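You operate a simulated robot arm through the tools that you are given. There is no shell and no other tool.

The job below is to be done with a simulated two-armed robot. You get a single attempt, and the scene is never put back.

TASK
Turn the speed dial to 3. Open the left drawer of the parts bench, take the grey rag and put it inside, then shut the drawer. Put the short orange carton on the top of the press table away on the top of the loading table. Take the pink spanner on the top of the press table and put it away on the top of the parts bench. Push the cleaner drawer shut. Close the right drawer of the parts bench. Put the teal tip on top of the flat grey lamp. Open the fuse drawer. Any order will do. Set down upright: short orange carton, teal tip.

Only the result counts: the job must be done as asked and must still hold three seconds after the hand-in. Knocking over, shifting, dropping, spilling or breaking anything else fails it.

THE ROBOT
Two 7-joint arms with two-finger parallel grippers on one trunk, on a base that drives. Base frame: it is fixed to the floor where the robot stands at the start and does not move with it; the origin is under the middle of the robot, x ahead of it, y to its left, z up. Units: mm, degrees, N and s.
The left shoulder is at the start at [50, 158, 1083], the right one opposite. With the tool pointing down near the work surface each hand reaches from about 100 to 660 mm from the robot's upright axis, wherever it stands, measured 20 degrees to its own side. Places, roughly: WC drawer1 [4900, -5300, 700]; cleaner drawer [3800, -4700, 900]; flat grey lamp [5500, -5750, 750]; fuse drawer [900, 3600, 700]; grey rag (7x10x3 cm) [2100, -3500, 900]; left drawer of the parts bench [5000, -5200, 800]; pink spanner [2750, -4000, 750]; right drawer of the parts bench [4100, -4500, 800]; short orange carton [2500, -4000, 750]; speed dial [900, -3100, 900]; teal tip (5x5x5 cm) [5800, -6100, 800]; top of the loading table [7900, -4700, 700]; top of the parts bench [4400, -5100, 900]. Payload 3.91 kg a hand.
Tool frame (each hand has its own): the origin (TCP) lies between the finger pads and is the grasp point; the fingertips stand 30 mm ahead of it; z points along the fingers, y is the line along which they close. The gripper opens to 110 mm. The fingers are 20 mm wide and 10 mm thick; the gripper's body (48 by 112 mm) begins 55 mm behind the TCP.
Orientation is that of the tool frame in the base frame, as a unit quaternion [x, y, z, w]. With the fingers straight down and closing along the base's y, the tool's x points along the base's -x, its y along +y and its z along -z.

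THE INTERFACE
- The arms move only by the tool jog_arm. It takes "left_rows", "right_rows" or both (then of equal length, played together; a hand with none holds still); each is a list of rows, each an object (a shift or turn left out is 0, a gripper value left out holds the last) with "xyz": the shift along the base's x, y, z in units of 40 mm (1.0 is 40 mm), a list of three; "rotation": the turn, a rotation vector about the base's x, y, z in units of 5 degrees (1.0 is 5 degrees), a list of three; "gripper": the closure, from 0 (fully open) to 1 (shut). In form: [{"xyz": [x, y, z], "rotation": [wx, wy, wz], "gripper": gripper}, ...]. A call has 1 to 20 rows; each row shifts and turns the commanded pose from where the row before left it. A call with a number of a shift or a turn outside -1 to 1 is refused whole. Rows are played at 5 a second. More than 50 mm and 8.6 degrees between two rows, or a gripper value outside its range, and nothing of the call is played. Where a pose cannot be reached the arm comes as near as it can. A force on the tool above 40 N (or 10 N above the force at the start of the call, whichever is more), or a blocked arm, ends the call early, and 0.2 s more pass. Each finger travels about 153 mm/s and halts on what it meets, pressing with about 31 N; the grip force reading is that of the motor and also rises with nothing between the fingers. The clock runs only during rows and for 0.2 s after the last one: add rows that do not move to give the fingers time. It gives the time, the measured TCP pose, the force on the tool (base axes), the opening and the grip force at its end, in the units of the frame above (readings bear some noise), with the torque about the TCP (base axes, N m) and any sound that the robot's microphone picked up, and new pictures: "pictures" is both (left out), scene, wrist or none (wrist: the cameras of the hands that moved).
- Cameras (640 x 400 px; columns grow to the right, rows downward): "scene" is now at [132.3, -7.1, 1255.1]; the picture's right is [-0.08, -1.00, 0.00], its down [-0.25, 0.02, -0.97] and it looks along [0.96, -0.07, -0.25] (base axes); focal length 234 px, centre (320, 200). "left" rides on the left gripper at [73, -17, -103] in its tool frame; the picture's right is [0.23, 0.97, 0.00], its down [-0.76, 0.18, -0.62] and it looks along [-0.61, 0.14, 0.78] (tool axes); focal length 222 px, centre (320, 200). "right" rides on the right gripper at [72, 17, -103] in its tool frame; the picture's right is [-0.23, 0.97, 0.00], its down [-0.76, -0.18, -0.62] and it looks along [-0.61, -0.14, 0.78] (tool axes); focal length 222 px, centre (320, 200). There is no depth. A picture from a camera that has moved, and an enlarged one, comes with that camera's place and axes in the base frame and with its lens.
- slide_trunk(by): slides the trunk up (or, below 0, down) by that many mm; the arms and the scene camera ride with it, the base frame stays. It gives what a move gives, with no picture.
- drive_base(legs): drives the robot by 1 to 6 legs, each [ahead, turn to the left] in mm and degrees, along the robot's own axes; the way and the turn of a leg run together, so that a leg with both is an arc; at most 1500 mm and 180 degrees a leg. The arms and the cameras ride along, it lands a little off, and it stops where it bumps. It gives what a move gives, and a new picture of the scene camera.
- head_to(pan, tilt): turns the head with the scene camera to pan (to the left, within 80 degrees either way) and tilt (down, from -29 to 69), counted from straight ahead of the robot. It gives what a move gives, and a new picture of the scene camera.
- close_up(camera, box): a new picture of the part [left, top, right, bottom] of that camera's present view, enlarged. No time passes.
- hand_in(): hands the job in; it is judged then, once.

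Places have to be worked out from the pictures, the camera data and where the tool is seen. Open the grippers and draw the arms clear of the work before you hand the job in, unless the task says otherwise.

The tools are called after ">>>" by a JSON object that holds its "method" and its "body". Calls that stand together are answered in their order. jog_arm: Moves the arms, as the interface text tells. Its arguments: {"type":"object","properties":{"left_rows":{"type":"array"},"right_rows":{"type":"array"},"pictures":{"type":"string","enum":["both","scene","wrist","none"]}},"required":[]} The other tools are called the same way: slide_trunk (by) slides the trunk up or down; drive_base (legs) drives the base; head_to (pan, tilt) turns the head that bears the scene camera; close_up (camera, box) takes an enlarged picture of a part of a camera's view; hand_in () hands the job in.

At the start:

```text
t: 0.0
left_eef_pos: [374.1, 152.3, 1151.7]
left_tcp_rot: [-0.002, 1.0, 0.0, 0.0]
left_wrist_force: [0.1, 0.6, 0.1]
left_moment: [-0.01, -0.01, 0.0]
left_gripper_width: 109.9
left_grip_force: 0.1
right_eef_pos: [388.5, -193.2, 1229.2]
right_tcp_rot: [0.001, 1.0, 0.001, 0.0]
right_wrist_force: [0.2, -0.9, 0.0]
right_moment: [0.01, 0.01, -0.01]
right_gripper_width: 109.8
right_grip_force: 0.1
trunk travel left (down, up): [-325.0, 157.0]
robot x, y, heading: [-1.7, -1.7, -0.1]
head pan, tilt: [-4.4, 14.6]
```

scene: 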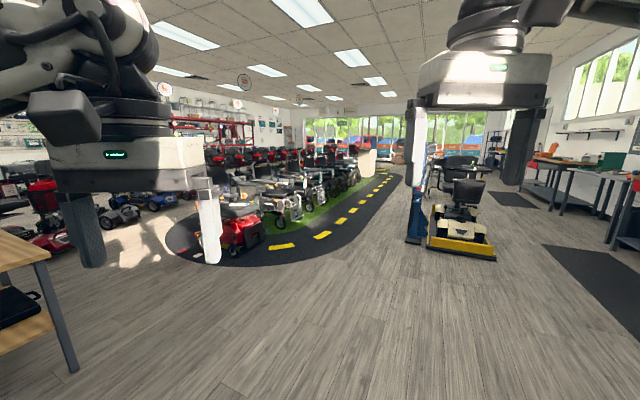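
right: 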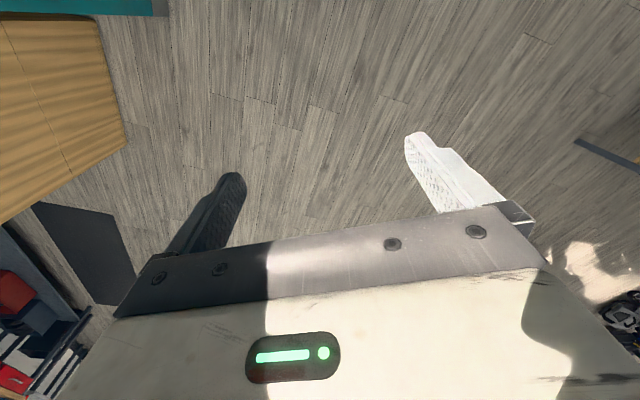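
left: 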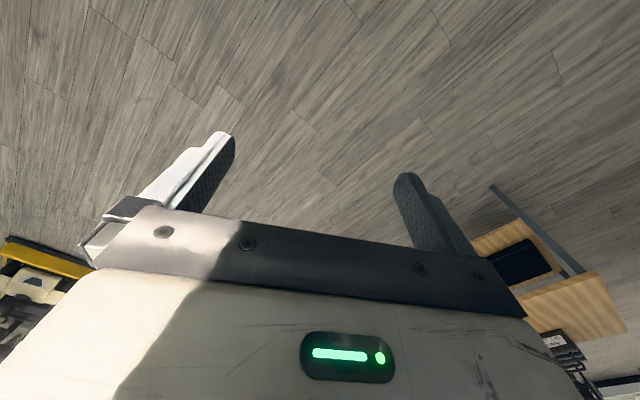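

The scene shows a workshop; the work places are far off, to the right and left of the robot. I start by turning the head to look to the right and see the benches there.

>>> {"method": "head_to", "body": {"pan": -70, "tilt": 10}}

>>> {"method": "head_to", "body": {"pan": -35, "tilt": 10}}

>>> {"method": "head_to", "body": {"pan": 70, "tilt": 10}}

```text
t: 1.4
left_eef_pos: [374.5, 152.2, 1152.3]
left_tcp_rot: [-0.001, 1.0, 0.0, 0.0]
left_wrist_force: [0.1, -0.7, 0.0]
left_moment: [0.0, 0.01, 0.0]
left_gripper_width: 110.2
left_grip_force: 0.0
right_eef_pos: [389.3, -192.5, 1230.1]
right_tcp_rot: [0.001, 1.0, 0.001, 0.0]
right_wrist_force: [-0.2, 0.1, 0.2]
right_moment: [-0.02, -0.01, -0.01]
right_gripper_width: 110.2
right_grip_force: 0.1
trunk travel left (down, up): [-325.0, 157.0]
robot x, y, heading: [2.0, 0.4, 0.1]
head pan, tilt: [-70.0, 10.0]
camera scene: at [71.1, -87.3, 1262.6], right [-0.94, -0.34, 0.0], down [-0.06, 0.16, -0.98], along [0.34, -0.93, -0.17], focal length 234 px, centre (320, 200)
```

scene: 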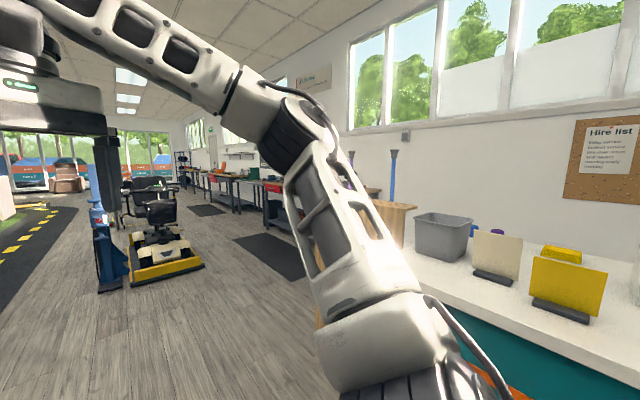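

```text
t: 2.4
left_eef_pos: [373.4, 152.9, 1150.9]
left_tcp_rot: [-0.001, 1.0, 0.0, 0.0]
left_wrist_force: [-0.4, -1.0, 0.2]
left_moment: [-0.04, -0.01, -0.01]
left_gripper_width: 109.9
left_grip_force: 0.0
right_eef_pos: [389.2, -193.5, 1229.3]
right_tcp_rot: [0.001, 1.0, 0.0, 0.0]
right_wrist_force: [0.1, -1.0, -0.2]
right_moment: [0.03, -0.01, -0.03]
right_gripper_width: 109.9
right_grip_force: 0.0
trunk travel left (down, up): [-325.0, 157.0]
robot x, y, heading: [2.9, 1.9, 0.1]
head pan, tilt: [-35.0, 10.0]
camera scene: at [115.3, -53.4, 1262.6], right [-0.57, -0.82, 0.0], down [-0.14, 0.1, -0.98], along [0.81, -0.57, -0.17], focal length 234 px, centre (320, 200)
```

scene: 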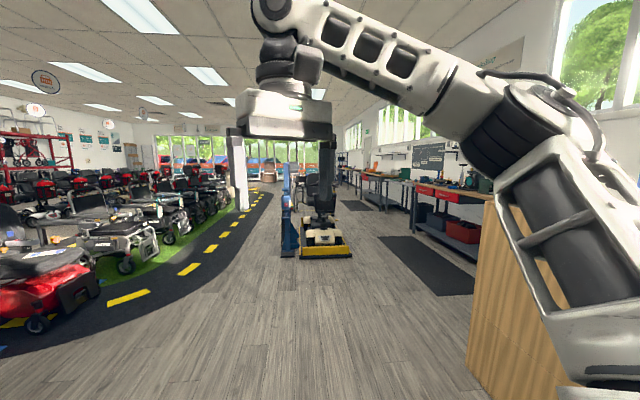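

```text
t: 4.2
left_eef_pos: [373.9, 152.5, 1151.0]
left_tcp_rot: [-0.001, 1.0, 0.001, 0.001]
left_wrist_force: [0.4, 1.1, -0.8]
left_moment: [0.02, -0.02, -0.01]
left_gripper_width: 110.3
left_grip_force: 0.0
right_eef_pos: [388.3, -193.7, 1230.2]
right_tcp_rot: [0.001, 1.0, 0.001, 0.0]
right_wrist_force: [-0.4, -0.2, -0.1]
right_moment: [0.02, 0.01, 0.02]
right_gripper_width: 110.0
right_grip_force: 0.0
trunk travel left (down, up): [-325.0, 157.0]
robot x, y, heading: [0.0, 2.1, -0.2]
head pan, tilt: [70.0, 10.0]
camera scene: at [71.1, 87.3, 1262.6], right [0.94, -0.34, 0.0], down [-0.06, -0.16, -0.98], along [0.34, 0.93, -0.17], focal length 234 px, centre (320, 200)
```

scene: 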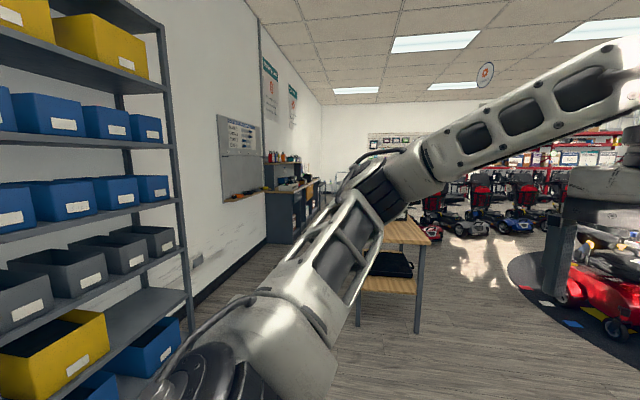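

The view is partly blocked by the arms; the room's long axis seems to run about 25-30 degrees to the right. I lower both hands and pull them in to get a clearer view and a compact pose for driving.

>>> {"method": "jog_arm", "body": {"left_rows": [{"xyz": [0, 0, -1]}, {"xyz": [0, 0, -1]}, {"xyz": [0, 0, -1]}, {"xyz": [0, 0, -1]}, {"xyz": [0, 0, -1]}, {"xyz": [-0.2, 0, -1]}, {"xyz": [-0.3, 0, -1]}], "right_rows": [{"xyz": [0, 0, -1]}, {"xyz": [0, 0, -1]}, {"xyz": [0, 0, -1]}, {"xyz": [0, 0, -1]}, {"xyz": [0, 0, -1]}, {"xyz": [-0.2, 0, -1]}, {"xyz": [-0.3, 0, -1]}], "pictures": "scene"}}

>>> {"method": "head_to", "body": {"pan": -50, "tilt": 10}}

>>> {"method": "head_to", "body": {"pan": 80, "tilt": 10}}

```text
t: 5.8
left_eef_pos: [352.8, 151.7, 871.1]
left_tcp_rot: [-0.001, 1.0, 0.001, 0.001]
left_wrist_force: [0.9, -0.2, -0.7]
left_moment: [0.01, -0.01, 0.02]
left_gripper_width: 110.1
left_grip_force: 0.1
right_eef_pos: [367.4, -195.3, 949.4]
right_tcp_rot: [0.001, 1.0, 0.001, 0.0]
right_wrist_force: [0.0, 0.0, 0.6]
right_moment: [0.0, 0.0, 0.02]
right_gripper_width: 110.0
right_grip_force: 0.0
trunk travel left (down, up): [-325.0, 157.0]
robot x, y, heading: [0.6, 3.1, -0.2]
head pan, tilt: [70.0, 10.0]
camera scene: at [71.0, 87.3, 1262.7], right [0.94, -0.34, 0.0], down [-0.06, -0.16, -0.98], along [0.34, 0.93, -0.17], focal length 234 px, centre (320, 200)
```

scene: 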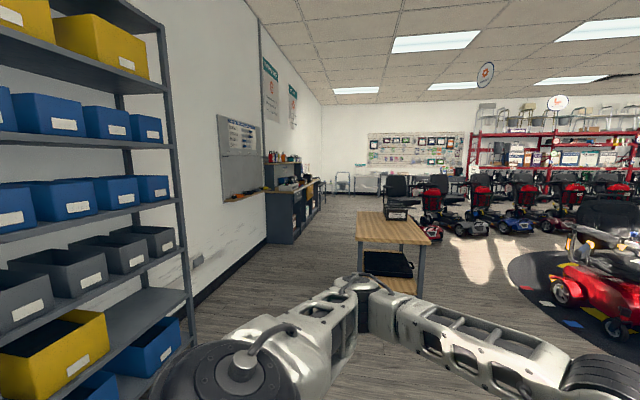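

```text
t: 7.8
left_eef_pos: [353.6, 151.6, 871.9]
left_tcp_rot: [0.0, 1.0, 0.0, 0.0]
left_wrist_force: [-0.2, 0.4, 0.5]
left_moment: [0.0, 0.05, 0.03]
left_gripper_width: 109.8
left_grip_force: 0.0
right_eef_pos: [368.2, -193.7, 950.1]
right_tcp_rot: [0.001, 1.0, 0.001, 0.001]
right_wrist_force: [0.3, 0.9, 0.6]
right_moment: [-0.03, 0.0, 0.0]
right_gripper_width: 110.1
right_grip_force: 0.1
trunk travel left (down, up): [-325.0, 157.0]
robot x, y, heading: [-2.7, -1.6, -0.0]
head pan, tilt: [-50.0, 10.0]
camera scene: at [99.0, -71.2, 1262.6], right [-0.77, -0.64, 0.0], down [-0.11, 0.13, -0.98], along [0.63, -0.75, -0.17], focal length 234 px, centre (320, 200)
```

scene: 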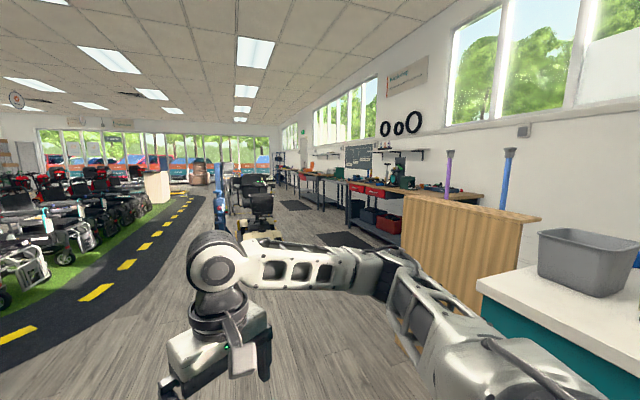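

```text
t: 9.9
left_eef_pos: [352.7, 151.8, 871.7]
left_tcp_rot: [-0.001, 1.0, 0.0, 0.0]
left_wrist_force: [-0.7, -0.1, 0.4]
left_moment: [0.01, 0.0, 0.0]
left_gripper_width: 110.1
left_grip_force: 0.1
right_eef_pos: [367.2, -193.8, 948.4]
right_tcp_rot: [0.001, 1.0, 0.001, 0.0]
right_wrist_force: [-0.2, -0.1, 0.5]
right_moment: [-0.03, 0.03, 0.03]
right_gripper_width: 110.2
right_grip_force: 0.1
trunk travel left (down, up): [-325.0, 157.0]
robot x, y, heading: [-1.7, -1.4, 0.3]
head pan, tilt: [80.0, 10.0]
camera scene: at [55.4, 91.6, 1262.6], right [0.98, -0.17, 0.0], down [-0.03, -0.17, -0.98], along [0.17, 0.97, -0.17], focal length 234 px, centre (320, 200)
```

scene: 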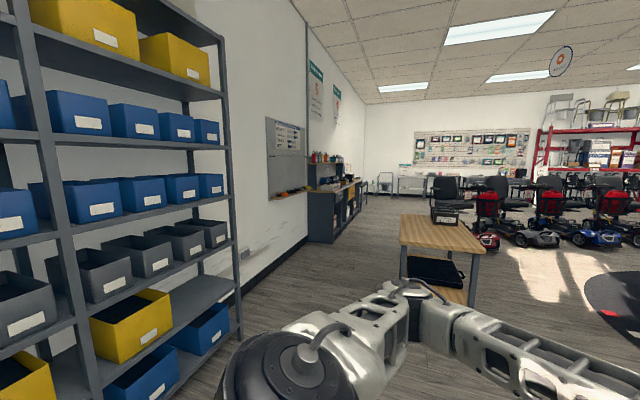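

The left cabinet along the wall (around 330,200) matches the rough place of the fuse drawer. I take close-ups of it.

>>> {"method": "close_up", "body": {"camera": "scene", "box": [280, 130, 440, 260]}}

>>> {"method": "head_to", "body": {"pan": -50, "tilt": 10}}

>>> {"method": "close_up", "body": {"camera": "scene", "box": [260, 130, 420, 230]}}

>>> {"method": "close_up", "body": {"camera": "scene", "box": [380, 130, 540, 230]}}

```text
3.08 times, centred on (360, 195) of scene
camera zoom: at [55.4, 91.6, 1262.6], right [0.98, -0.17, 0.0], down [-0.03, -0.17, -0.98], along [0.17, 0.97, -0.17], focal length 720 px, centre (197, 215)
```

zoom: 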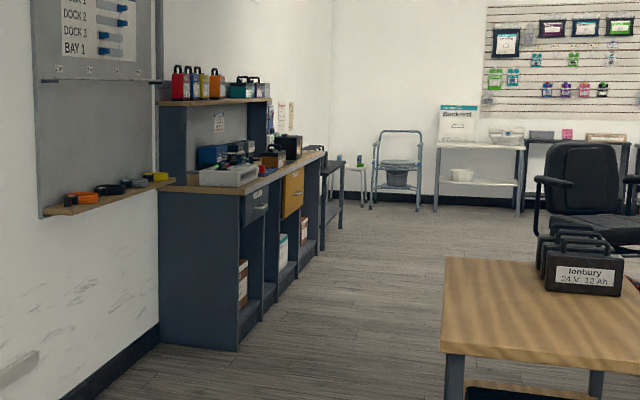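

```text
t: 12.0
left_eef_pos: [353.0, 152.4, 872.0]
left_tcp_rot: [-0.001, 1.0, 0.0, 0.0]
left_wrist_force: [0.1, -0.5, 0.8]
left_moment: [0.01, -0.02, 0.0]
left_gripper_width: 109.7
left_grip_force: 0.0
right_eef_pos: [367.7, -195.1, 950.0]
right_tcp_rot: [0.0, 1.0, 0.001, 0.0]
right_wrist_force: [-0.2, -0.1, -0.4]
right_moment: [0.0, 0.05, 0.0]
right_gripper_width: 110.1
right_grip_force: 0.0
trunk travel left (down, up): [-325.0, 157.0]
robot x, y, heading: [-0.2, -3.9, 0.2]
head pan, tilt: [-50.0, 10.0]
camera scene: at [99.0, -71.2, 1262.6], right [-0.77, -0.64, 0.0], down [-0.11, 0.13, -0.98], along [0.63, -0.75, -0.17], focal length 234 px, centre (320, 200)
```

scene: 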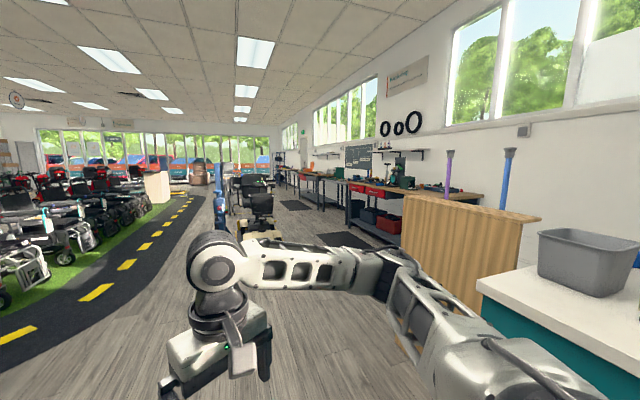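

```text
4.00 times, centred on (340, 180) of scene
camera zoom: at [99.0, -71.2, 1262.6], right [-0.77, -0.64, 0.0], down [-0.11, 0.13, -0.98], along [0.63, -0.75, -0.17], focal length 936 px, centre (240, 280)
```

zoom: 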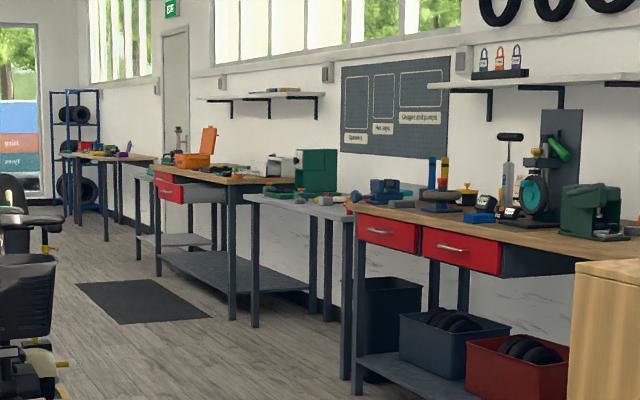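

```text
4.00 times, centred on (460, 180) of scene
camera zoom: at [99.0, -71.2, 1262.6], right [-0.77, -0.64, 0.0], down [-0.11, 0.13, -0.98], along [0.63, -0.75, -0.17], focal length 936 px, centre (-240, 280)
```

zoom: 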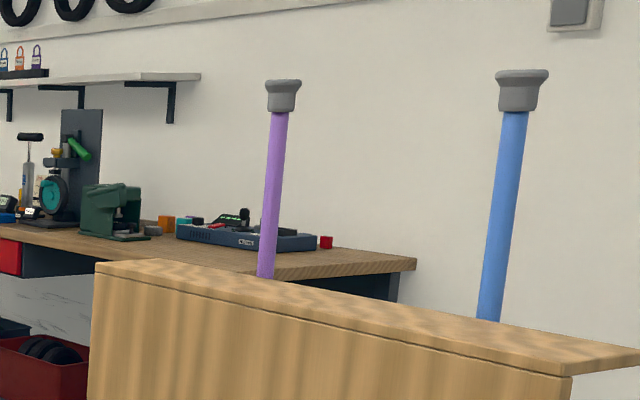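

The close-ups show the grey "fuse" drawer in the cabinet along the left wall (front face normal about -34°, drawer near [910,3510,700]), and there is a roughly 1 m corridor between the shelf and the wooden table. I look ahead and drive down the corridor toward it.

>>> {"method": "head_to", "body": {"pan": 0, "tilt": 20}}

>>> {"method": "drive_base", "body": {"legs": [[0, 83], [1300, 0], [0, -27]]}}

```text
t: 13.2
left_eef_pos: [352.2, 153.0, 871.5]
left_tcp_rot: [-0.001, 1.0, 0.0, 0.0]
left_wrist_force: [0.0, 1.4, 0.2]
left_moment: [0.02, 0.01, -0.02]
left_gripper_width: 110.2
left_grip_force: 0.0
right_eef_pos: [369.0, -194.4, 949.0]
right_tcp_rot: [0.001, 1.0, 0.001, 0.001]
right_wrist_force: [0.4, 0.0, 0.5]
right_moment: [0.02, 0.01, 0.01]
right_gripper_width: 109.9
right_grip_force: 0.0
trunk travel left (down, up): [-325.0, 157.0]
robot x, y, heading: [3.5, -1.7, 0.0]
head pan, tilt: [0.0, 20.0]
camera scene: at [132.3, -0.1, 1246.3], right [0.0, -1.0, 0.0], down [-0.34, 0.0, -0.94], along [0.94, 0.0, -0.34], focal length 234 px, centre (320, 200)
```

scene: 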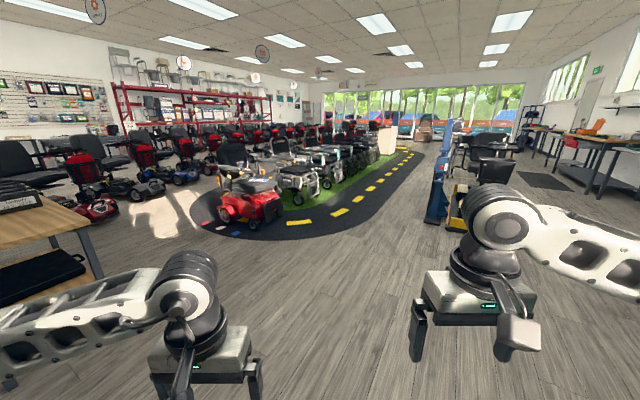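

```text
t: 23.6
left_eef_pos: [64.5, 1634.2, 879.7]
left_tcp_rot: [-0.663, 0.749, 0.012, -0.006]
left_wrist_force: [-0.5, -0.3, 0.5]
left_moment: [0.03, 0.01, 0.05]
left_gripper_width: 109.9
left_grip_force: 0.1
right_eef_pos: [412.2, 1603.8, 951.8]
right_tcp_rot: [-0.66, 0.752, 0.014, -0.003]
right_wrist_force: [-0.3, -0.5, -0.6]
right_moment: [0.03, 0.01, 0.0]
right_gripper_width: 110.2
right_grip_force: 0.1
trunk travel left (down, up): [-325.0, 157.0]
robot x, y, heading: [188.6, 1269.9, 83.2]
head pan, tilt: [0.0, 20.0]
stopped in leg 3: the robot was blocked; the commanded pose is now the measured one
camera scene: at [224.8, 1386.8, 1249.3], right [0.99, -0.12, -0.02], down [-0.06, -0.32, -0.94], along [0.11, 0.94, -0.33], focal length 234 px, centre (320, 200)
```

scene: 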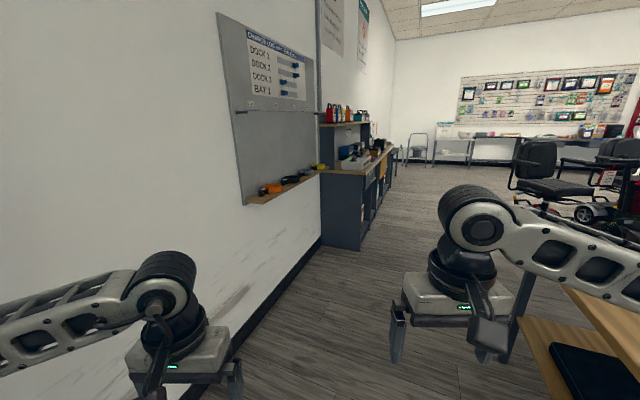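

Blocked while turning right at (189,1270). I look left and right to see what is touching.

>>> {"method": "head_to", "body": {"pan": 75, "tilt": 35}}

>>> {"method": "head_to", "body": {"pan": -70, "tilt": 35}}

```text
t: 25.0
left_eef_pos: [65.3, 1633.0, 879.3]
left_tcp_rot: [-0.663, 0.749, 0.013, -0.006]
left_wrist_force: [0.2, 0.3, 0.0]
left_moment: [0.02, -0.01, 0.04]
left_gripper_width: 110.1
left_grip_force: 0.1
right_eef_pos: [414.1, 1602.3, 951.9]
right_tcp_rot: [-0.66, 0.751, 0.016, -0.002]
right_wrist_force: [-0.1, 0.4, 0.1]
right_moment: [0.02, 0.02, 0.0]
right_gripper_width: 110.0
right_grip_force: 0.0
trunk travel left (down, up): [-325.0, 157.0]
robot x, y, heading: [185.8, 1274.9, 83.2]
head pan, tilt: [75.0, 35.0]
camera scene: at [130.2, 1325.8, 1225.5], right [0.38, 0.93, 0.01], down [0.51, -0.2, -0.84], along [-0.77, 0.32, -0.55], focal length 234 px, centre (320, 200)
```

scene: 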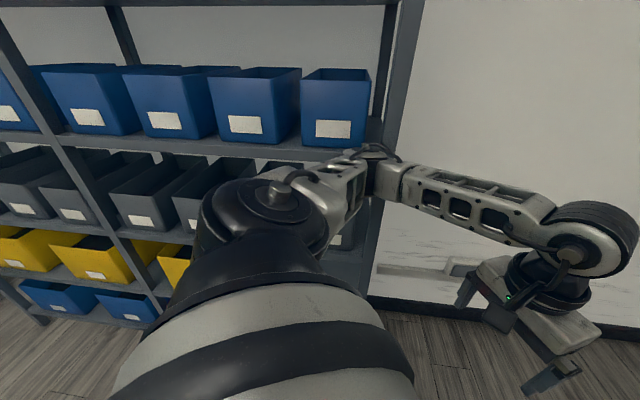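

```text
t: 27.3
left_eef_pos: [65.7, 1632.9, 879.3]
left_tcp_rot: [-0.662, 0.75, 0.012, -0.006]
left_wrist_force: [0.5, 0.3, 0.3]
left_moment: [-0.03, 0.01, 0.0]
left_gripper_width: 110.0
left_grip_force: 0.1
right_eef_pos: [414.3, 1602.7, 952.1]
right_tcp_rot: [-0.66, 0.752, 0.015, -0.003]
right_wrist_force: [0.0, -0.5, 0.2]
right_moment: [0.01, -0.02, 0.02]
right_gripper_width: 110.0
right_grip_force: 0.1
trunk travel left (down, up): [-325.0, 157.0]
robot x, y, heading: [183.8, 1273.3, 82.8]
head pan, tilt: [-70.0, 35.0]
camera scene: at [297.5, 1312.9, 1221.2], right [0.22, -0.97, -0.03], down [-0.58, -0.11, -0.81], along [0.78, 0.2, -0.59], focal length 234 px, centre (320, 200)
```

scene: 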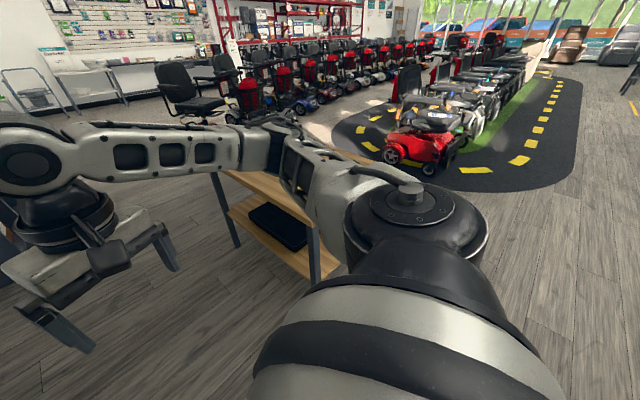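

The left elbow (about 0.5 m out sideways) is caught against the shelf post, and the right one hangs over the wooden table. I back up straight, then raise the trunk so the elbows pass above the table.

>>> {"method": "drive_base", "body": {"legs": [[-300, 0]]}}

>>> {"method": "slide_trunk", "body": {"by": 150}}

>>> {"method": "head_to", "body": {"pan": -20, "tilt": 30}}

```text
t: 29.4
left_eef_pos: [14.1, 1348.1, 869.1]
left_tcp_rot: [-0.662, 0.749, -0.003, -0.004]
left_wrist_force: [-0.4, -0.3, 0.1]
left_moment: [0.02, 0.0, -0.04]
left_gripper_width: 110.1
left_grip_force: 0.1
right_eef_pos: [361.3, 1318.4, 949.7]
right_tcp_rot: [-0.659, 0.752, -0.001, 0.0]
right_wrist_force: [-0.7, -0.3, 0.3]
right_moment: [0.01, -0.02, -0.01]
right_gripper_width: 110.3
right_grip_force: 0.1
trunk travel left (down, up): [-325.0, 157.0]
robot x, y, heading: [149.8, 975.1, 82.8]
head pan, tilt: [-70.0, 35.0]
camera scene: at [239.2, 1035.0, 1222.5], right [0.22, -0.97, 0.0], down [-0.56, -0.13, -0.82], along [0.8, 0.18, -0.57], focal length 234 px, centre (320, 200)
```

scene: 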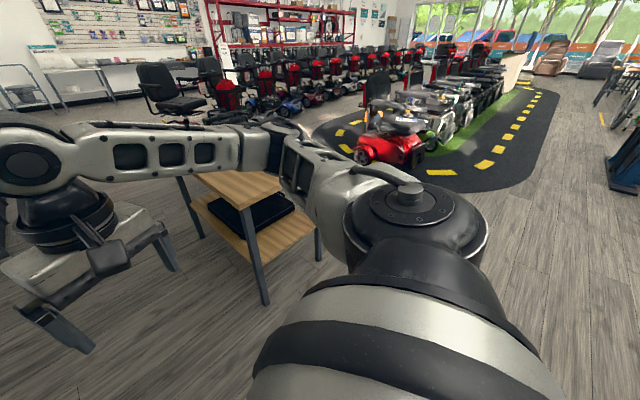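

```text
t: 31.1
left_eef_pos: [15.2, 1348.1, 1018.2]
left_tcp_rot: [-0.663, 0.749, -0.003, -0.004]
left_wrist_force: [-0.2, 0.3, -0.8]
left_moment: [-0.02, 0.0, -0.01]
left_gripper_width: 110.3
left_grip_force: 0.0
right_eef_pos: [361.4, 1318.5, 1099.4]
right_tcp_rot: [-0.658, 0.753, 0.001, 0.0]
right_wrist_force: [-0.5, 0.7, -0.3]
right_moment: [0.0, 0.0, 0.01]
right_gripper_width: 110.2
right_grip_force: 0.0
trunk travel left (down, up): [-475.0, 7.0]
robot x, y, heading: [148.7, 974.0, 82.9]
head pan, tilt: [-70.0, 35.0]
```

```text
t: 32.3
left_eef_pos: [14.0, 1348.4, 1018.1]
left_tcp_rot: [-0.662, 0.749, -0.003, -0.003]
left_wrist_force: [0.4, -0.3, 0.3]
left_moment: [0.01, -0.01, 0.04]
left_gripper_width: 110.1
left_grip_force: 0.1
right_eef_pos: [360.9, 1318.9, 1099.8]
right_tcp_rot: [-0.659, 0.752, 0.0, 0.0]
right_wrist_force: [-0.1, -0.2, -0.4]
right_moment: [0.0, 0.0, -0.02]
right_gripper_width: 110.0
right_grip_force: 0.1
trunk travel left (down, up): [-475.0, 7.0]
robot x, y, heading: [153.8, 975.1, 82.7]
head pan, tilt: [-20.0, 30.0]
camera scene: at [194.6, 1096.0, 1380.2], right [0.89, -0.46, 0.0], down [-0.23, -0.45, -0.87], along [0.39, 0.77, -0.5], focal length 234 px, centre (320, 200)
```

scene: 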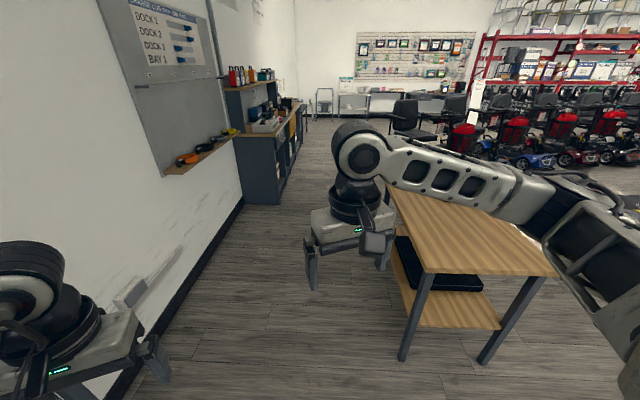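

From here the table's left edge is about 310 mm right of the robot's centre line and the wall line runs at ~57°. I swing slightly, shift left, then go straight past the table.

>>> {"method": "drive_base", "body": {"legs": [[0, -18], [600, 0], [0, -8], [1000, 0]]}}

```text
t: 42.1
left_eef_pos: [987.5, 2754.4, 1018.0]
left_tcp_rot: [-0.478, 0.879, -0.003, -0.005]
left_wrist_force: [-0.2, 0.1, 0.3]
left_moment: [0.01, 0.0, -0.02]
left_gripper_width: 110.2
left_grip_force: 0.1
right_eef_pos: [1289.0, 2574.4, 1099.3]
right_tcp_rot: [-0.473, 0.881, 0.001, 0.0]
right_wrist_force: [0.2, 0.3, 0.5]
right_moment: [0.02, -0.01, 0.0]
right_gripper_width: 110.1
right_grip_force: 0.0
trunk travel left (down, up): [-475.0, 7.0]
robot x, y, heading: [947.7, 2355.6, 56.9]
head pan, tilt: [-20.0, 30.0]
camera scene: at [1040.4, 2447.0, 1380.2], right [0.6, -0.8, 0.0], down [-0.4, -0.3, -0.87], along [0.69, 0.52, -0.5], focal length 234 px, centre (320, 200)
```

scene: 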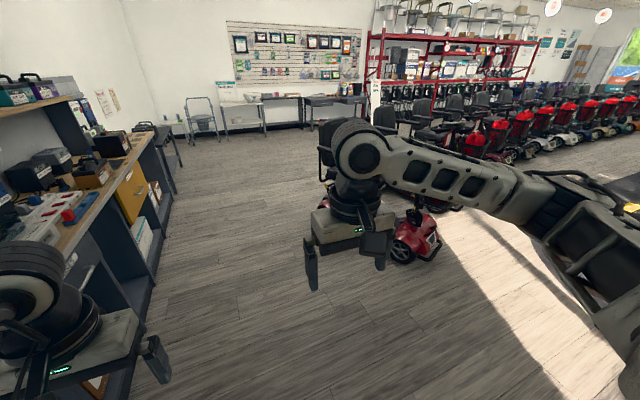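

The drive went through cleanly. Now I look left at the cabinet to measure the fuse drawer.

>>> {"method": "head_to", "body": {"pan": 40, "tilt": 30}}

>>> {"method": "close_up", "body": {"camera": "scene", "box": [240, 120, 560, 320]}}

```text
t: 43.4
left_eef_pos: [989.3, 2752.7, 1018.2]
left_tcp_rot: [-0.478, 0.879, -0.003, -0.004]
left_wrist_force: [-0.1, -0.8, 0.0]
left_moment: [-0.02, 0.0, -0.02]
left_gripper_width: 110.1
left_grip_force: 0.1
right_eef_pos: [1288.0, 2575.3, 1099.5]
right_tcp_rot: [-0.474, 0.881, 0.001, 0.0]
right_wrist_force: [0.1, 0.1, 0.0]
right_moment: [0.0, -0.01, 0.01]
right_gripper_width: 109.9
right_grip_force: 0.0
trunk travel left (down, up): [-475.0, 7.0]
robot x, y, heading: [948.5, 2358.8, 57.0]
head pan, tilt: [40.0, 30.0]
camera scene: at [957.1, 2482.1, 1380.2], right [0.99, 0.12, 0.0], down [0.06, -0.5, -0.87], along [-0.11, 0.86, -0.5], focal length 234 px, centre (320, 200)
```

scene: 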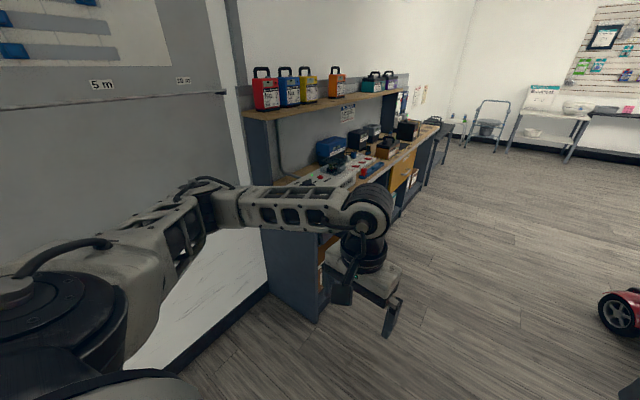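

```text
2.00 times, centred on (400, 220) of scene
camera zoom: at [957.1, 2482.1, 1380.2], right [0.99, 0.12, 0.0], down [0.06, -0.5, -0.87], along [-0.11, 0.86, -0.5], focal length 468 px, centre (160, 160)
```

zoom: 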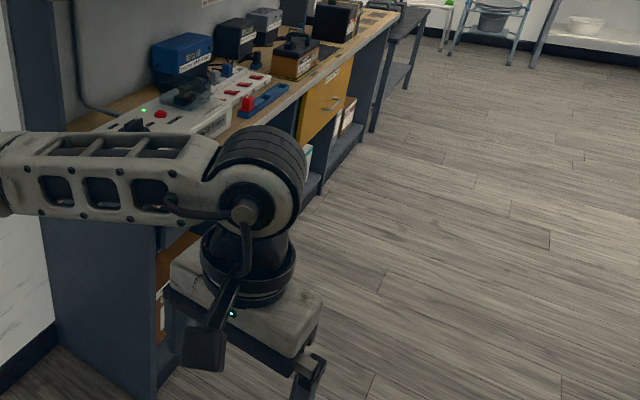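

The cabinet's front corner is near (830,3370), front direction about 60°, the fuse drawer about 240 mm further along near (948,3574,~690). I drive on beside it and turn left to face it.

>>> {"method": "drive_base", "body": {"legs": [[1055, 0], [0, 93]]}}

>>> {"method": "head_to", "body": {"pan": 0, "tilt": 45}}

```text
t: 52.8
left_eef_pos: [1128.0, 3274.4, 1017.9]
left_tcp_rot: [0.964, -0.266, 0.005, 0.001]
left_wrist_force: [-0.8, -0.1, 1.4]
left_moment: [-0.02, 0.0, -0.03]
left_gripper_width: 110.0
left_grip_force: 0.0
right_eef_pos: [1294.5, 3579.9, 1099.2]
right_tcp_rot: [0.963, -0.269, 0.0, 0.0]
right_wrist_force: [0.6, 0.4, -0.1]
right_moment: [0.01, 0.01, 0.01]
right_gripper_width: 109.8
right_grip_force: 0.2
trunk travel left (down, up): [-475.0, 7.0]
robot x, y, heading: [1526.2, 3246.7, 149.0]
head pan, tilt: [40.0, 30.0]
camera scene: at [1399.5, 3254.2, 1380.2], right [-0.16, 0.99, 0.0], down [0.49, 0.08, -0.87], along [-0.85, -0.14, -0.5], focal length 234 px, centre (320, 200)
```

scene: 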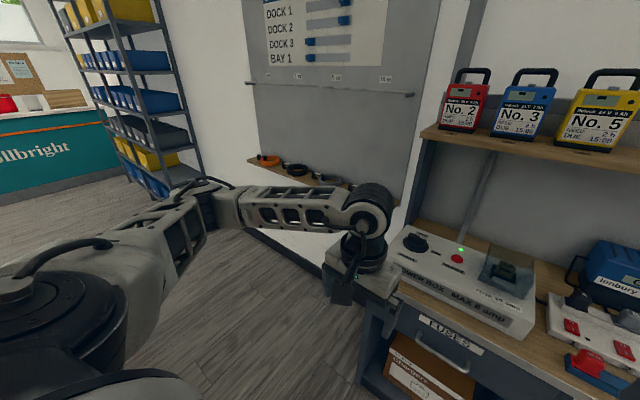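

```text
t: 53.8
left_eef_pos: [1128.3, 3274.3, 1017.4]
left_tcp_rot: [0.964, -0.264, 0.005, 0.001]
left_wrist_force: [0.1, -0.3, -0.1]
left_moment: [-0.03, 0.0, 0.02]
left_gripper_width: 110.2
left_grip_force: 0.1
right_eef_pos: [1294.5, 3580.6, 1101.1]
right_tcp_rot: [0.963, -0.269, 0.0, 0.0]
right_wrist_force: [0.7, 0.2, 0.4]
right_moment: [0.0, 0.04, -0.01]
right_gripper_width: 109.9
right_grip_force: 0.0
trunk travel left (down, up): [-475.0, 7.0]
robot x, y, heading: [1524.6, 3247.5, 149.5]
head pan, tilt: [0.0, 45.0]
camera scene: at [1418.9, 3310.3, 1357.7], right [0.51, 0.86, 0.0], down [0.61, -0.36, -0.71], along [-0.61, 0.36, -0.71], focal length 234 px, centre (320, 200)
```

scene: 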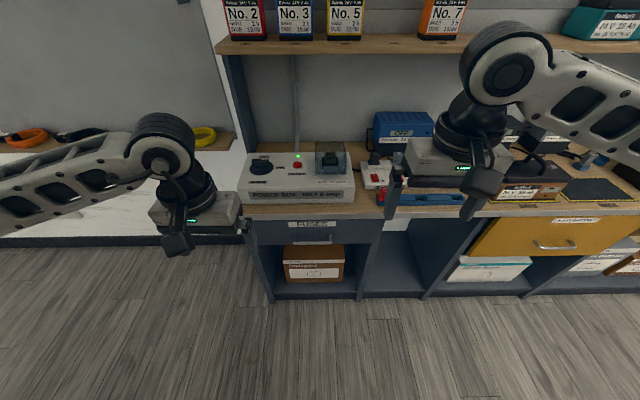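

The FUSES drawer with its bar handle is in view straight ahead. I take a close-up to measure the handle.

>>> {"method": "close_up", "body": {"camera": "scene", "box": [230, 160, 390, 310]}}

>>> {"method": "close_up", "body": {"camera": "left", "box": [0, 0, 640, 400]}}

```text
2.67 times, centred on (310, 235) of scene
camera zoom: at [1418.9, 3310.3, 1357.7], right [0.51, 0.86, 0.0], down [0.61, -0.36, -0.71], along [-0.61, 0.36, -0.71], focal length 624 px, centre (347, 107)
```

zoom: 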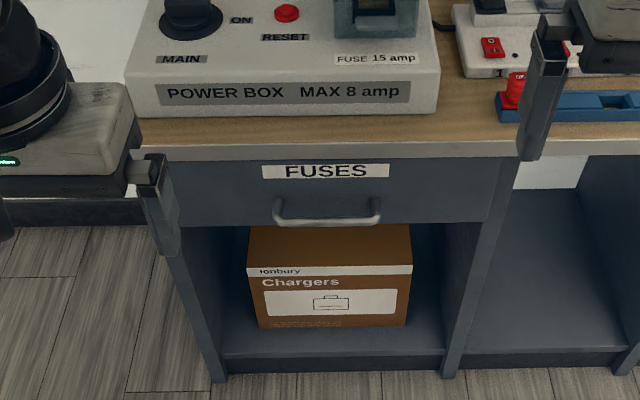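

```text
1.00 times, centred on (320, 200) of left (not enlarged: the box is as wide or as high as the picture)
camera zoom: at [1198.8, 3252.8, 1122.2], right [-0.3, -0.95, 0.0], down [-0.75, 0.24, 0.62], along [-0.59, 0.18, -0.79], focal length 222 px, centre (320, 200)
```

zoom: 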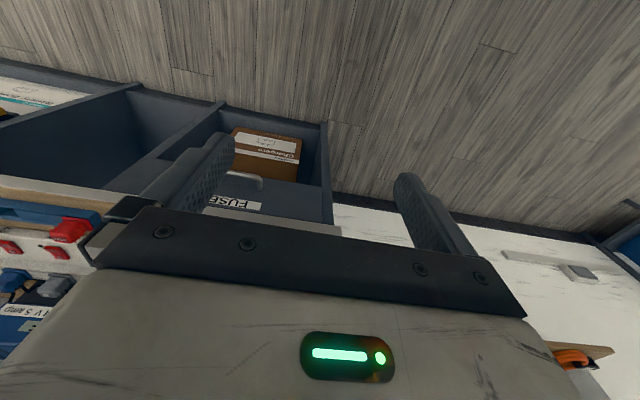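

Triangulating the scene and left wrist views puts the handle bar's centre near (972,3544,632), straight ahead about 630 mm. I lower the trunk, then swing the left hand to point horizontally at the drawer with the fingers closing vertically.

>>> {"method": "slide_trunk", "body": {"by": -250}}

>>> {"method": "jog_arm", "body": {"left_rows": [{"xyz": [-0.0684, 0.2763, -0.1776], "rotation": [-0.2583, 0.9985, -0.7293]}, {"xyz": [-0.0684, 0.2763, -0.1776], "rotation": [-0.2583, 0.9985, -0.7293]}, {"xyz": [-0.0684, 0.2763, -0.1776], "rotation": [-0.2583, 0.9985, -0.7293]}, {"xyz": [-0.0684, 0.2763, -0.1776], "rotation": [-0.2583, 0.9985, -0.7293]}, {"xyz": [-0.0684, 0.2763, -0.1776], "rotation": [-0.2583, 0.9985, -0.7293]}, {"xyz": [-0.0684, 0.2763, -0.1776], "rotation": [-0.2583, 0.9985, -0.7293]}, {"xyz": [-0.0684, 0.2763, -0.1776], "rotation": [-0.2583, 0.9985, -0.7293]}, {"xyz": [-0.0684, 0.2763, -0.1776], "rotation": [-0.2583, 0.9985, -0.7293]}, {"xyz": [-0.0684, 0.2763, -0.1776], "rotation": [-0.2583, 0.9985, -0.7293]}, {"xyz": [-0.0684, 0.2763, -0.1776], "rotation": [-0.2583, 0.9985, -0.7293]}, {"xyz": [-0.0684, 0.2763, -0.1776], "rotation": [-0.2583, 0.9985, -0.7293]}, {"xyz": [-0.0684, 0.2763, -0.1776], "rotation": [-0.2583, 0.9985, -0.7293]}, {"xyz": [-0.0684, 0.2763, -0.1776], "rotation": [-0.2583, 0.9985, -0.7293]}, {"xyz": [-0.0684, 0.2763, -0.1776], "rotation": [-0.2583, 0.9985, -0.7293]}, {"xyz": [-0.0684, 0.2763, -0.1776], "rotation": [-0.2583, 0.9985, -0.7293]}, {"xyz": [-0.0684, 0.2763, -0.1776], "rotation": [-0.2583, 0.9985, -0.7293]}, {"xyz": [-0.0684, 0.2763, -0.1776], "rotation": [-0.2583, 0.9985, -0.7293]}, {"xyz": [-0.0684, 0.2763, -0.1776], "rotation": [-0.2583, 0.9985, -0.7293]}, {"xyz": [-0.0684, 0.2763, -0.1776], "rotation": [-0.2583, 0.9985, -0.7293]}]}}

```text
t: 56.4
left_eef_pos: [1128.2, 3274.8, 767.8]
left_tcp_rot: [0.964, -0.264, 0.006, 0.002]
left_wrist_force: [-0.1, -0.6, -0.2]
left_moment: [-0.02, 0.0, -0.03]
left_gripper_width: 110.0
left_grip_force: 0.1
right_eef_pos: [1295.2, 3580.9, 850.1]
right_tcp_rot: [0.963, -0.268, 0.0, 0.0]
right_wrist_force: [0.3, 0.4, -0.2]
right_moment: [-0.03, -0.01, 0.01]
right_gripper_width: 110.4
right_grip_force: 0.0
trunk travel left (down, up): [-225.0, 257.0]
robot x, y, heading: [1524.8, 3249.2, 149.2]
head pan, tilt: [0.0, 45.0]
```

```text
t: 60.4
left_eef_pos: [1124.1, 3533.3, 714.9]
left_tcp_rot: [-0.358, 0.614, 0.606, -0.357]
left_wrist_force: [0.4, -0.3, -0.3]
left_moment: [0.0, 0.04, 0.0]
left_gripper_width: 109.9
left_grip_force: 0.1
left hand out of reach, approached as far as the arm can: row 17, 18, 19
right_eef_pos: [1294.7, 3579.7, 849.1]
right_tcp_rot: [0.963, -0.269, 0.0, 0.0]
right_wrist_force: [0.9, 0.2, 0.0]
right_moment: [-0.04, 0.0, 0.0]
right_gripper_width: 109.9
right_grip_force: 0.2
trunk travel left (down, up): [-225.0, 257.0]
robot x, y, heading: [1522.7, 3246.6, 149.4]
head pan, tilt: [0.0, 45.0]
camera scene: at [1418.9, 3310.4, 1107.6], right [0.51, 0.86, 0.0], down [0.61, -0.36, -0.71], along [-0.61, 0.36, -0.71], focal length 234 px, centre (320, 200)
camera left: at [1179.7, 3419.2, 698.2], right [-0.12, -0.19, 0.97], down [0.91, 0.36, 0.18], along [-0.39, 0.91, 0.13], focal length 222 px, centre (320, 200)
```

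scene: 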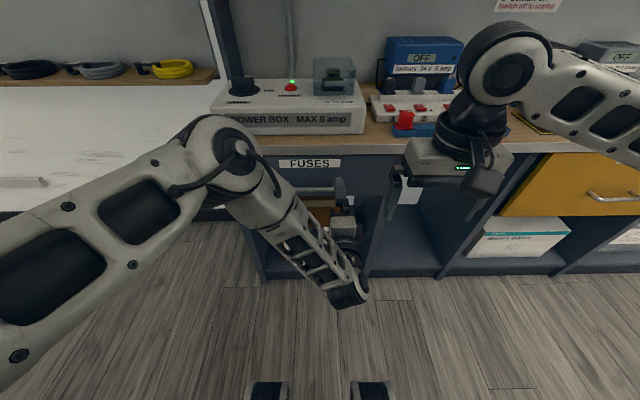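
left: 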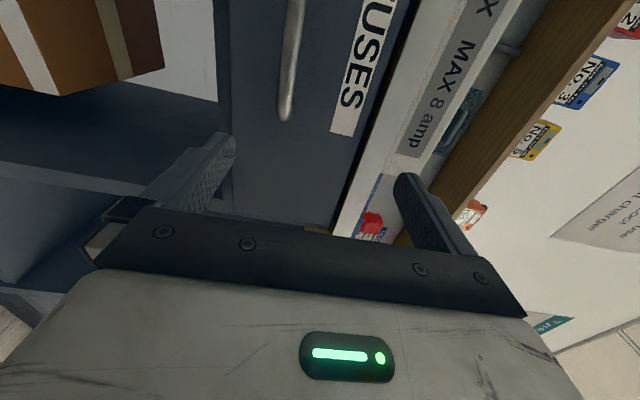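

The hand now points properly at the drawer but stopped short at (1124,3533,715). I lower the trunk by 83 mm to bring the fingers to handle height, then shift the hand 67 mm along the drawer front to the handle's centre.

>>> {"method": "slide_trunk", "body": {"by": -83}}

>>> {"method": "jog_arm", "body": {"left_rows": [{"xyz": [-0.2, -0.36, 0]}, {"xyz": [-0.2, -0.36, 0]}, {"xyz": [-0.2, -0.36, 0]}, {"xyz": [-0.2, -0.36, 0]}]}}

```text
t: 61.6
left_eef_pos: [1123.9, 3534.0, 630.8]
left_tcp_rot: [-0.359, 0.614, 0.605, -0.357]
left_wrist_force: [0.3, 0.2, 0.5]
left_moment: [0.01, 0.01, 0.01]
left_gripper_width: 110.0
left_grip_force: 0.0
right_eef_pos: [1295.9, 3581.9, 765.5]
right_tcp_rot: [0.963, -0.268, 0.0, 0.0]
right_wrist_force: [-0.4, 0.4, -0.7]
right_moment: [-0.02, -0.01, 0.03]
right_gripper_width: 110.0
right_grip_force: 0.0
trunk travel left (down, up): [-142.0, 340.0]
robot x, y, heading: [1521.9, 3247.8, 149.3]
head pan, tilt: [0.0, 45.0]
```

```text
t: 62.6
left_eef_pos: [1113.3, 3490.8, 658.4]
left_tcp_rot: [-0.36, 0.615, 0.604, -0.357]
left_wrist_force: [0.2, 0.1, 0.1]
left_moment: [-0.01, 0.01, -0.01]
left_gripper_width: 110.0
left_grip_force: 0.1
left hand out of reach, approached as far as the arm can: row 1, 2, 3, 4
right_eef_pos: [1294.8, 3579.4, 766.7]
right_tcp_rot: [0.963, -0.269, 0.0, -0.001]
right_wrist_force: [-0.1, 0.0, 0.0]
right_moment: [0.02, -0.01, -0.01]
right_gripper_width: 110.0
right_grip_force: 0.1
trunk travel left (down, up): [-142.0, 340.0]
robot x, y, heading: [1527.3, 3246.0, 149.6]
head pan, tilt: [0.0, 45.0]
camera scene: at [1419.0, 3310.4, 1024.6], right [0.51, 0.86, 0.0], down [0.61, -0.36, -0.71], along [-0.61, 0.36, -0.71], focal length 234 px, centre (320, 200)
camera left: at [1168.3, 3377.4, 643.1], right [-0.12, -0.19, 0.97], down [0.91, 0.37, 0.18], along [-0.39, 0.91, 0.13], focal length 222 px, centre (320, 200)
```

scene: 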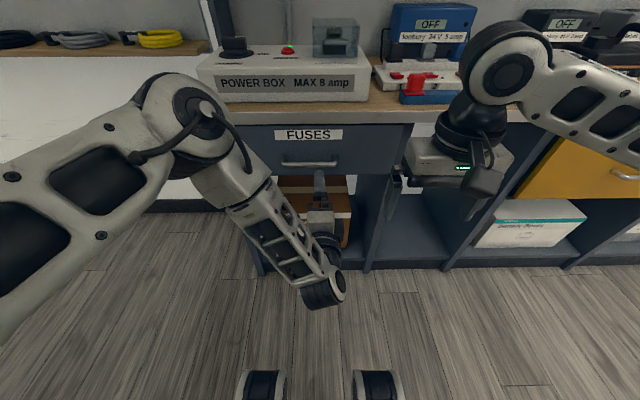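
left: 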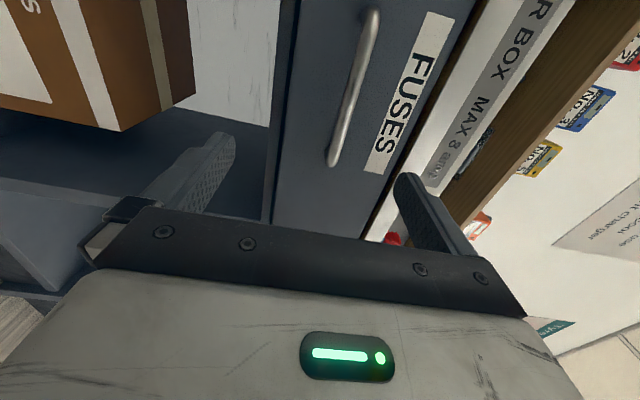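

The wrist view suggests the handle is higher than I first judged (z≈687). I take close-ups from both cameras to refine it.

>>> {"method": "close_up", "body": {"camera": "scene", "box": [240, 110, 400, 210]}}

>>> {"method": "close_up", "body": {"camera": "left", "box": [240, 0, 480, 150]}}

```text
4.00 times, centred on (320, 160) of scene
camera zoom: at [1419.0, 3310.4, 1024.6], right [0.51, 0.86, 0.0], down [0.61, -0.36, -0.71], along [-0.61, 0.36, -0.71], focal length 936 px, centre (320, 360)
```

zoom: 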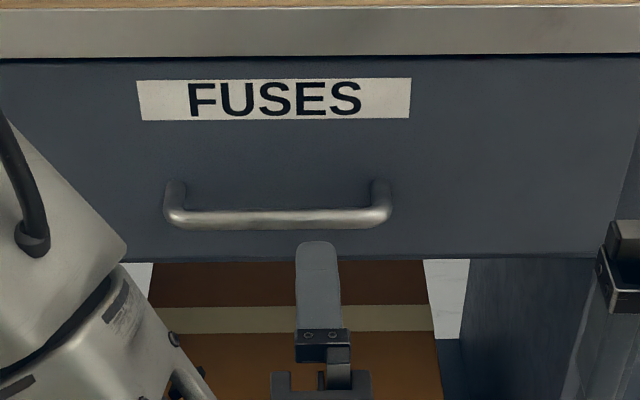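

```text
2.67 times, centred on (360, 75) of left
camera zoom: at [1168.3, 3377.4, 643.1], right [-0.12, -0.19, 0.97], down [0.91, 0.37, 0.18], along [-0.39, 0.91, 0.13], focal length 592 px, centre (213, 533)
```

zoom: 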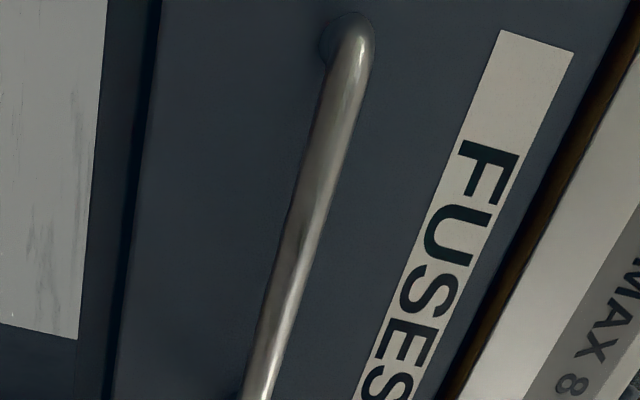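

Refined: handle bar centre ≈ (1003,3525,680), 136 mm long, standing about 112 mm ahead of the TCP. I raise the trunk 22 mm and approach in two rows, checking pictures before closing.

>>> {"method": "slide_trunk", "body": {"by": 22}}

>>> {"method": "jog_arm", "body": {"left_rows": [{"xyz": [-0.8, 0.23, 0]}, {"xyz": [-0.8, 0.23, 0]}, {"xyz": [0, 0, 0]}]}}

```text
t: 63.3
left_eef_pos: [1113.2, 3492.6, 680.8]
left_tcp_rot: [-0.36, 0.614, 0.604, -0.358]
left_wrist_force: [-0.1, 0.7, -0.1]
left_moment: [0.01, -0.01, 0.02]
left_gripper_width: 110.1
left_grip_force: 0.1
right_eef_pos: [1294.6, 3581.2, 788.3]
right_tcp_rot: [0.963, -0.269, 0.0, 0.0]
right_wrist_force: [0.0, -0.6, 0.6]
right_moment: [0.0, -0.02, 0.02]
right_gripper_width: 110.1
right_grip_force: 0.0
trunk travel left (down, up): [-164.0, 318.0]
robot x, y, heading: [1521.1, 3248.3, 149.3]
head pan, tilt: [0.0, 45.0]
```

```text
t: 64.1
left_eef_pos: [1063.4, 3520.6, 698.4]
left_tcp_rot: [-0.362, 0.614, 0.603, -0.358]
left_wrist_force: [0.3, -0.2, 0.9]
left_moment: [0.05, 0.03, 0.0]
left_gripper_width: 109.9
left_grip_force: 0.1
left hand out of reach, approached as far as the arm can: row 1, 2
right_eef_pos: [1294.3, 3580.5, 787.9]
right_tcp_rot: [0.963, -0.269, 0.0, -0.001]
right_wrist_force: [-0.4, 0.7, 0.1]
right_moment: [-0.01, 0.04, -0.01]
right_gripper_width: 109.9
right_grip_force: 0.1
trunk travel left (down, up): [-164.0, 318.0]
robot x, y, heading: [1524.4, 3243.8, 149.2]
head pan, tilt: [0.0, 45.0]
camera scene: at [1419.0, 3310.4, 1046.6], right [0.51, 0.86, 0.0], down [0.61, -0.36, -0.71], along [-0.61, 0.36, -0.71], focal length 234 px, centre (320, 200)
camera left: at [1119.1, 3408.0, 682.8], right [-0.12, -0.19, 0.97], down [0.91, 0.37, 0.19], along [-0.4, 0.91, 0.13], focal length 222 px, centre (320, 200)
```

scene: 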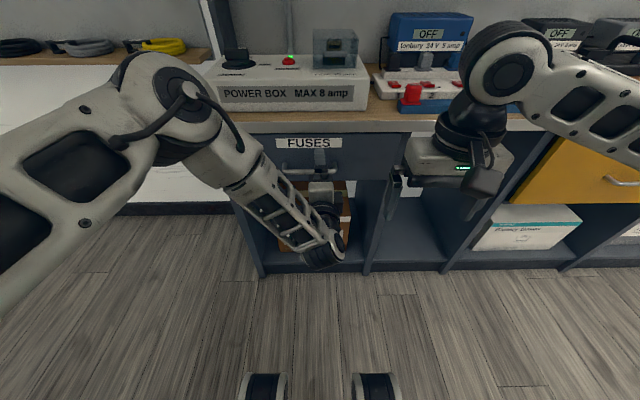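
left: 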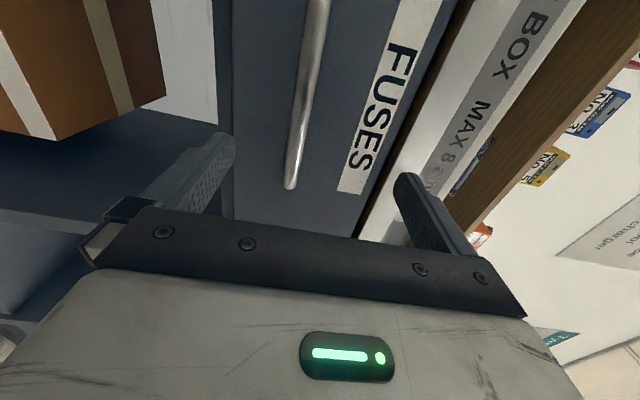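

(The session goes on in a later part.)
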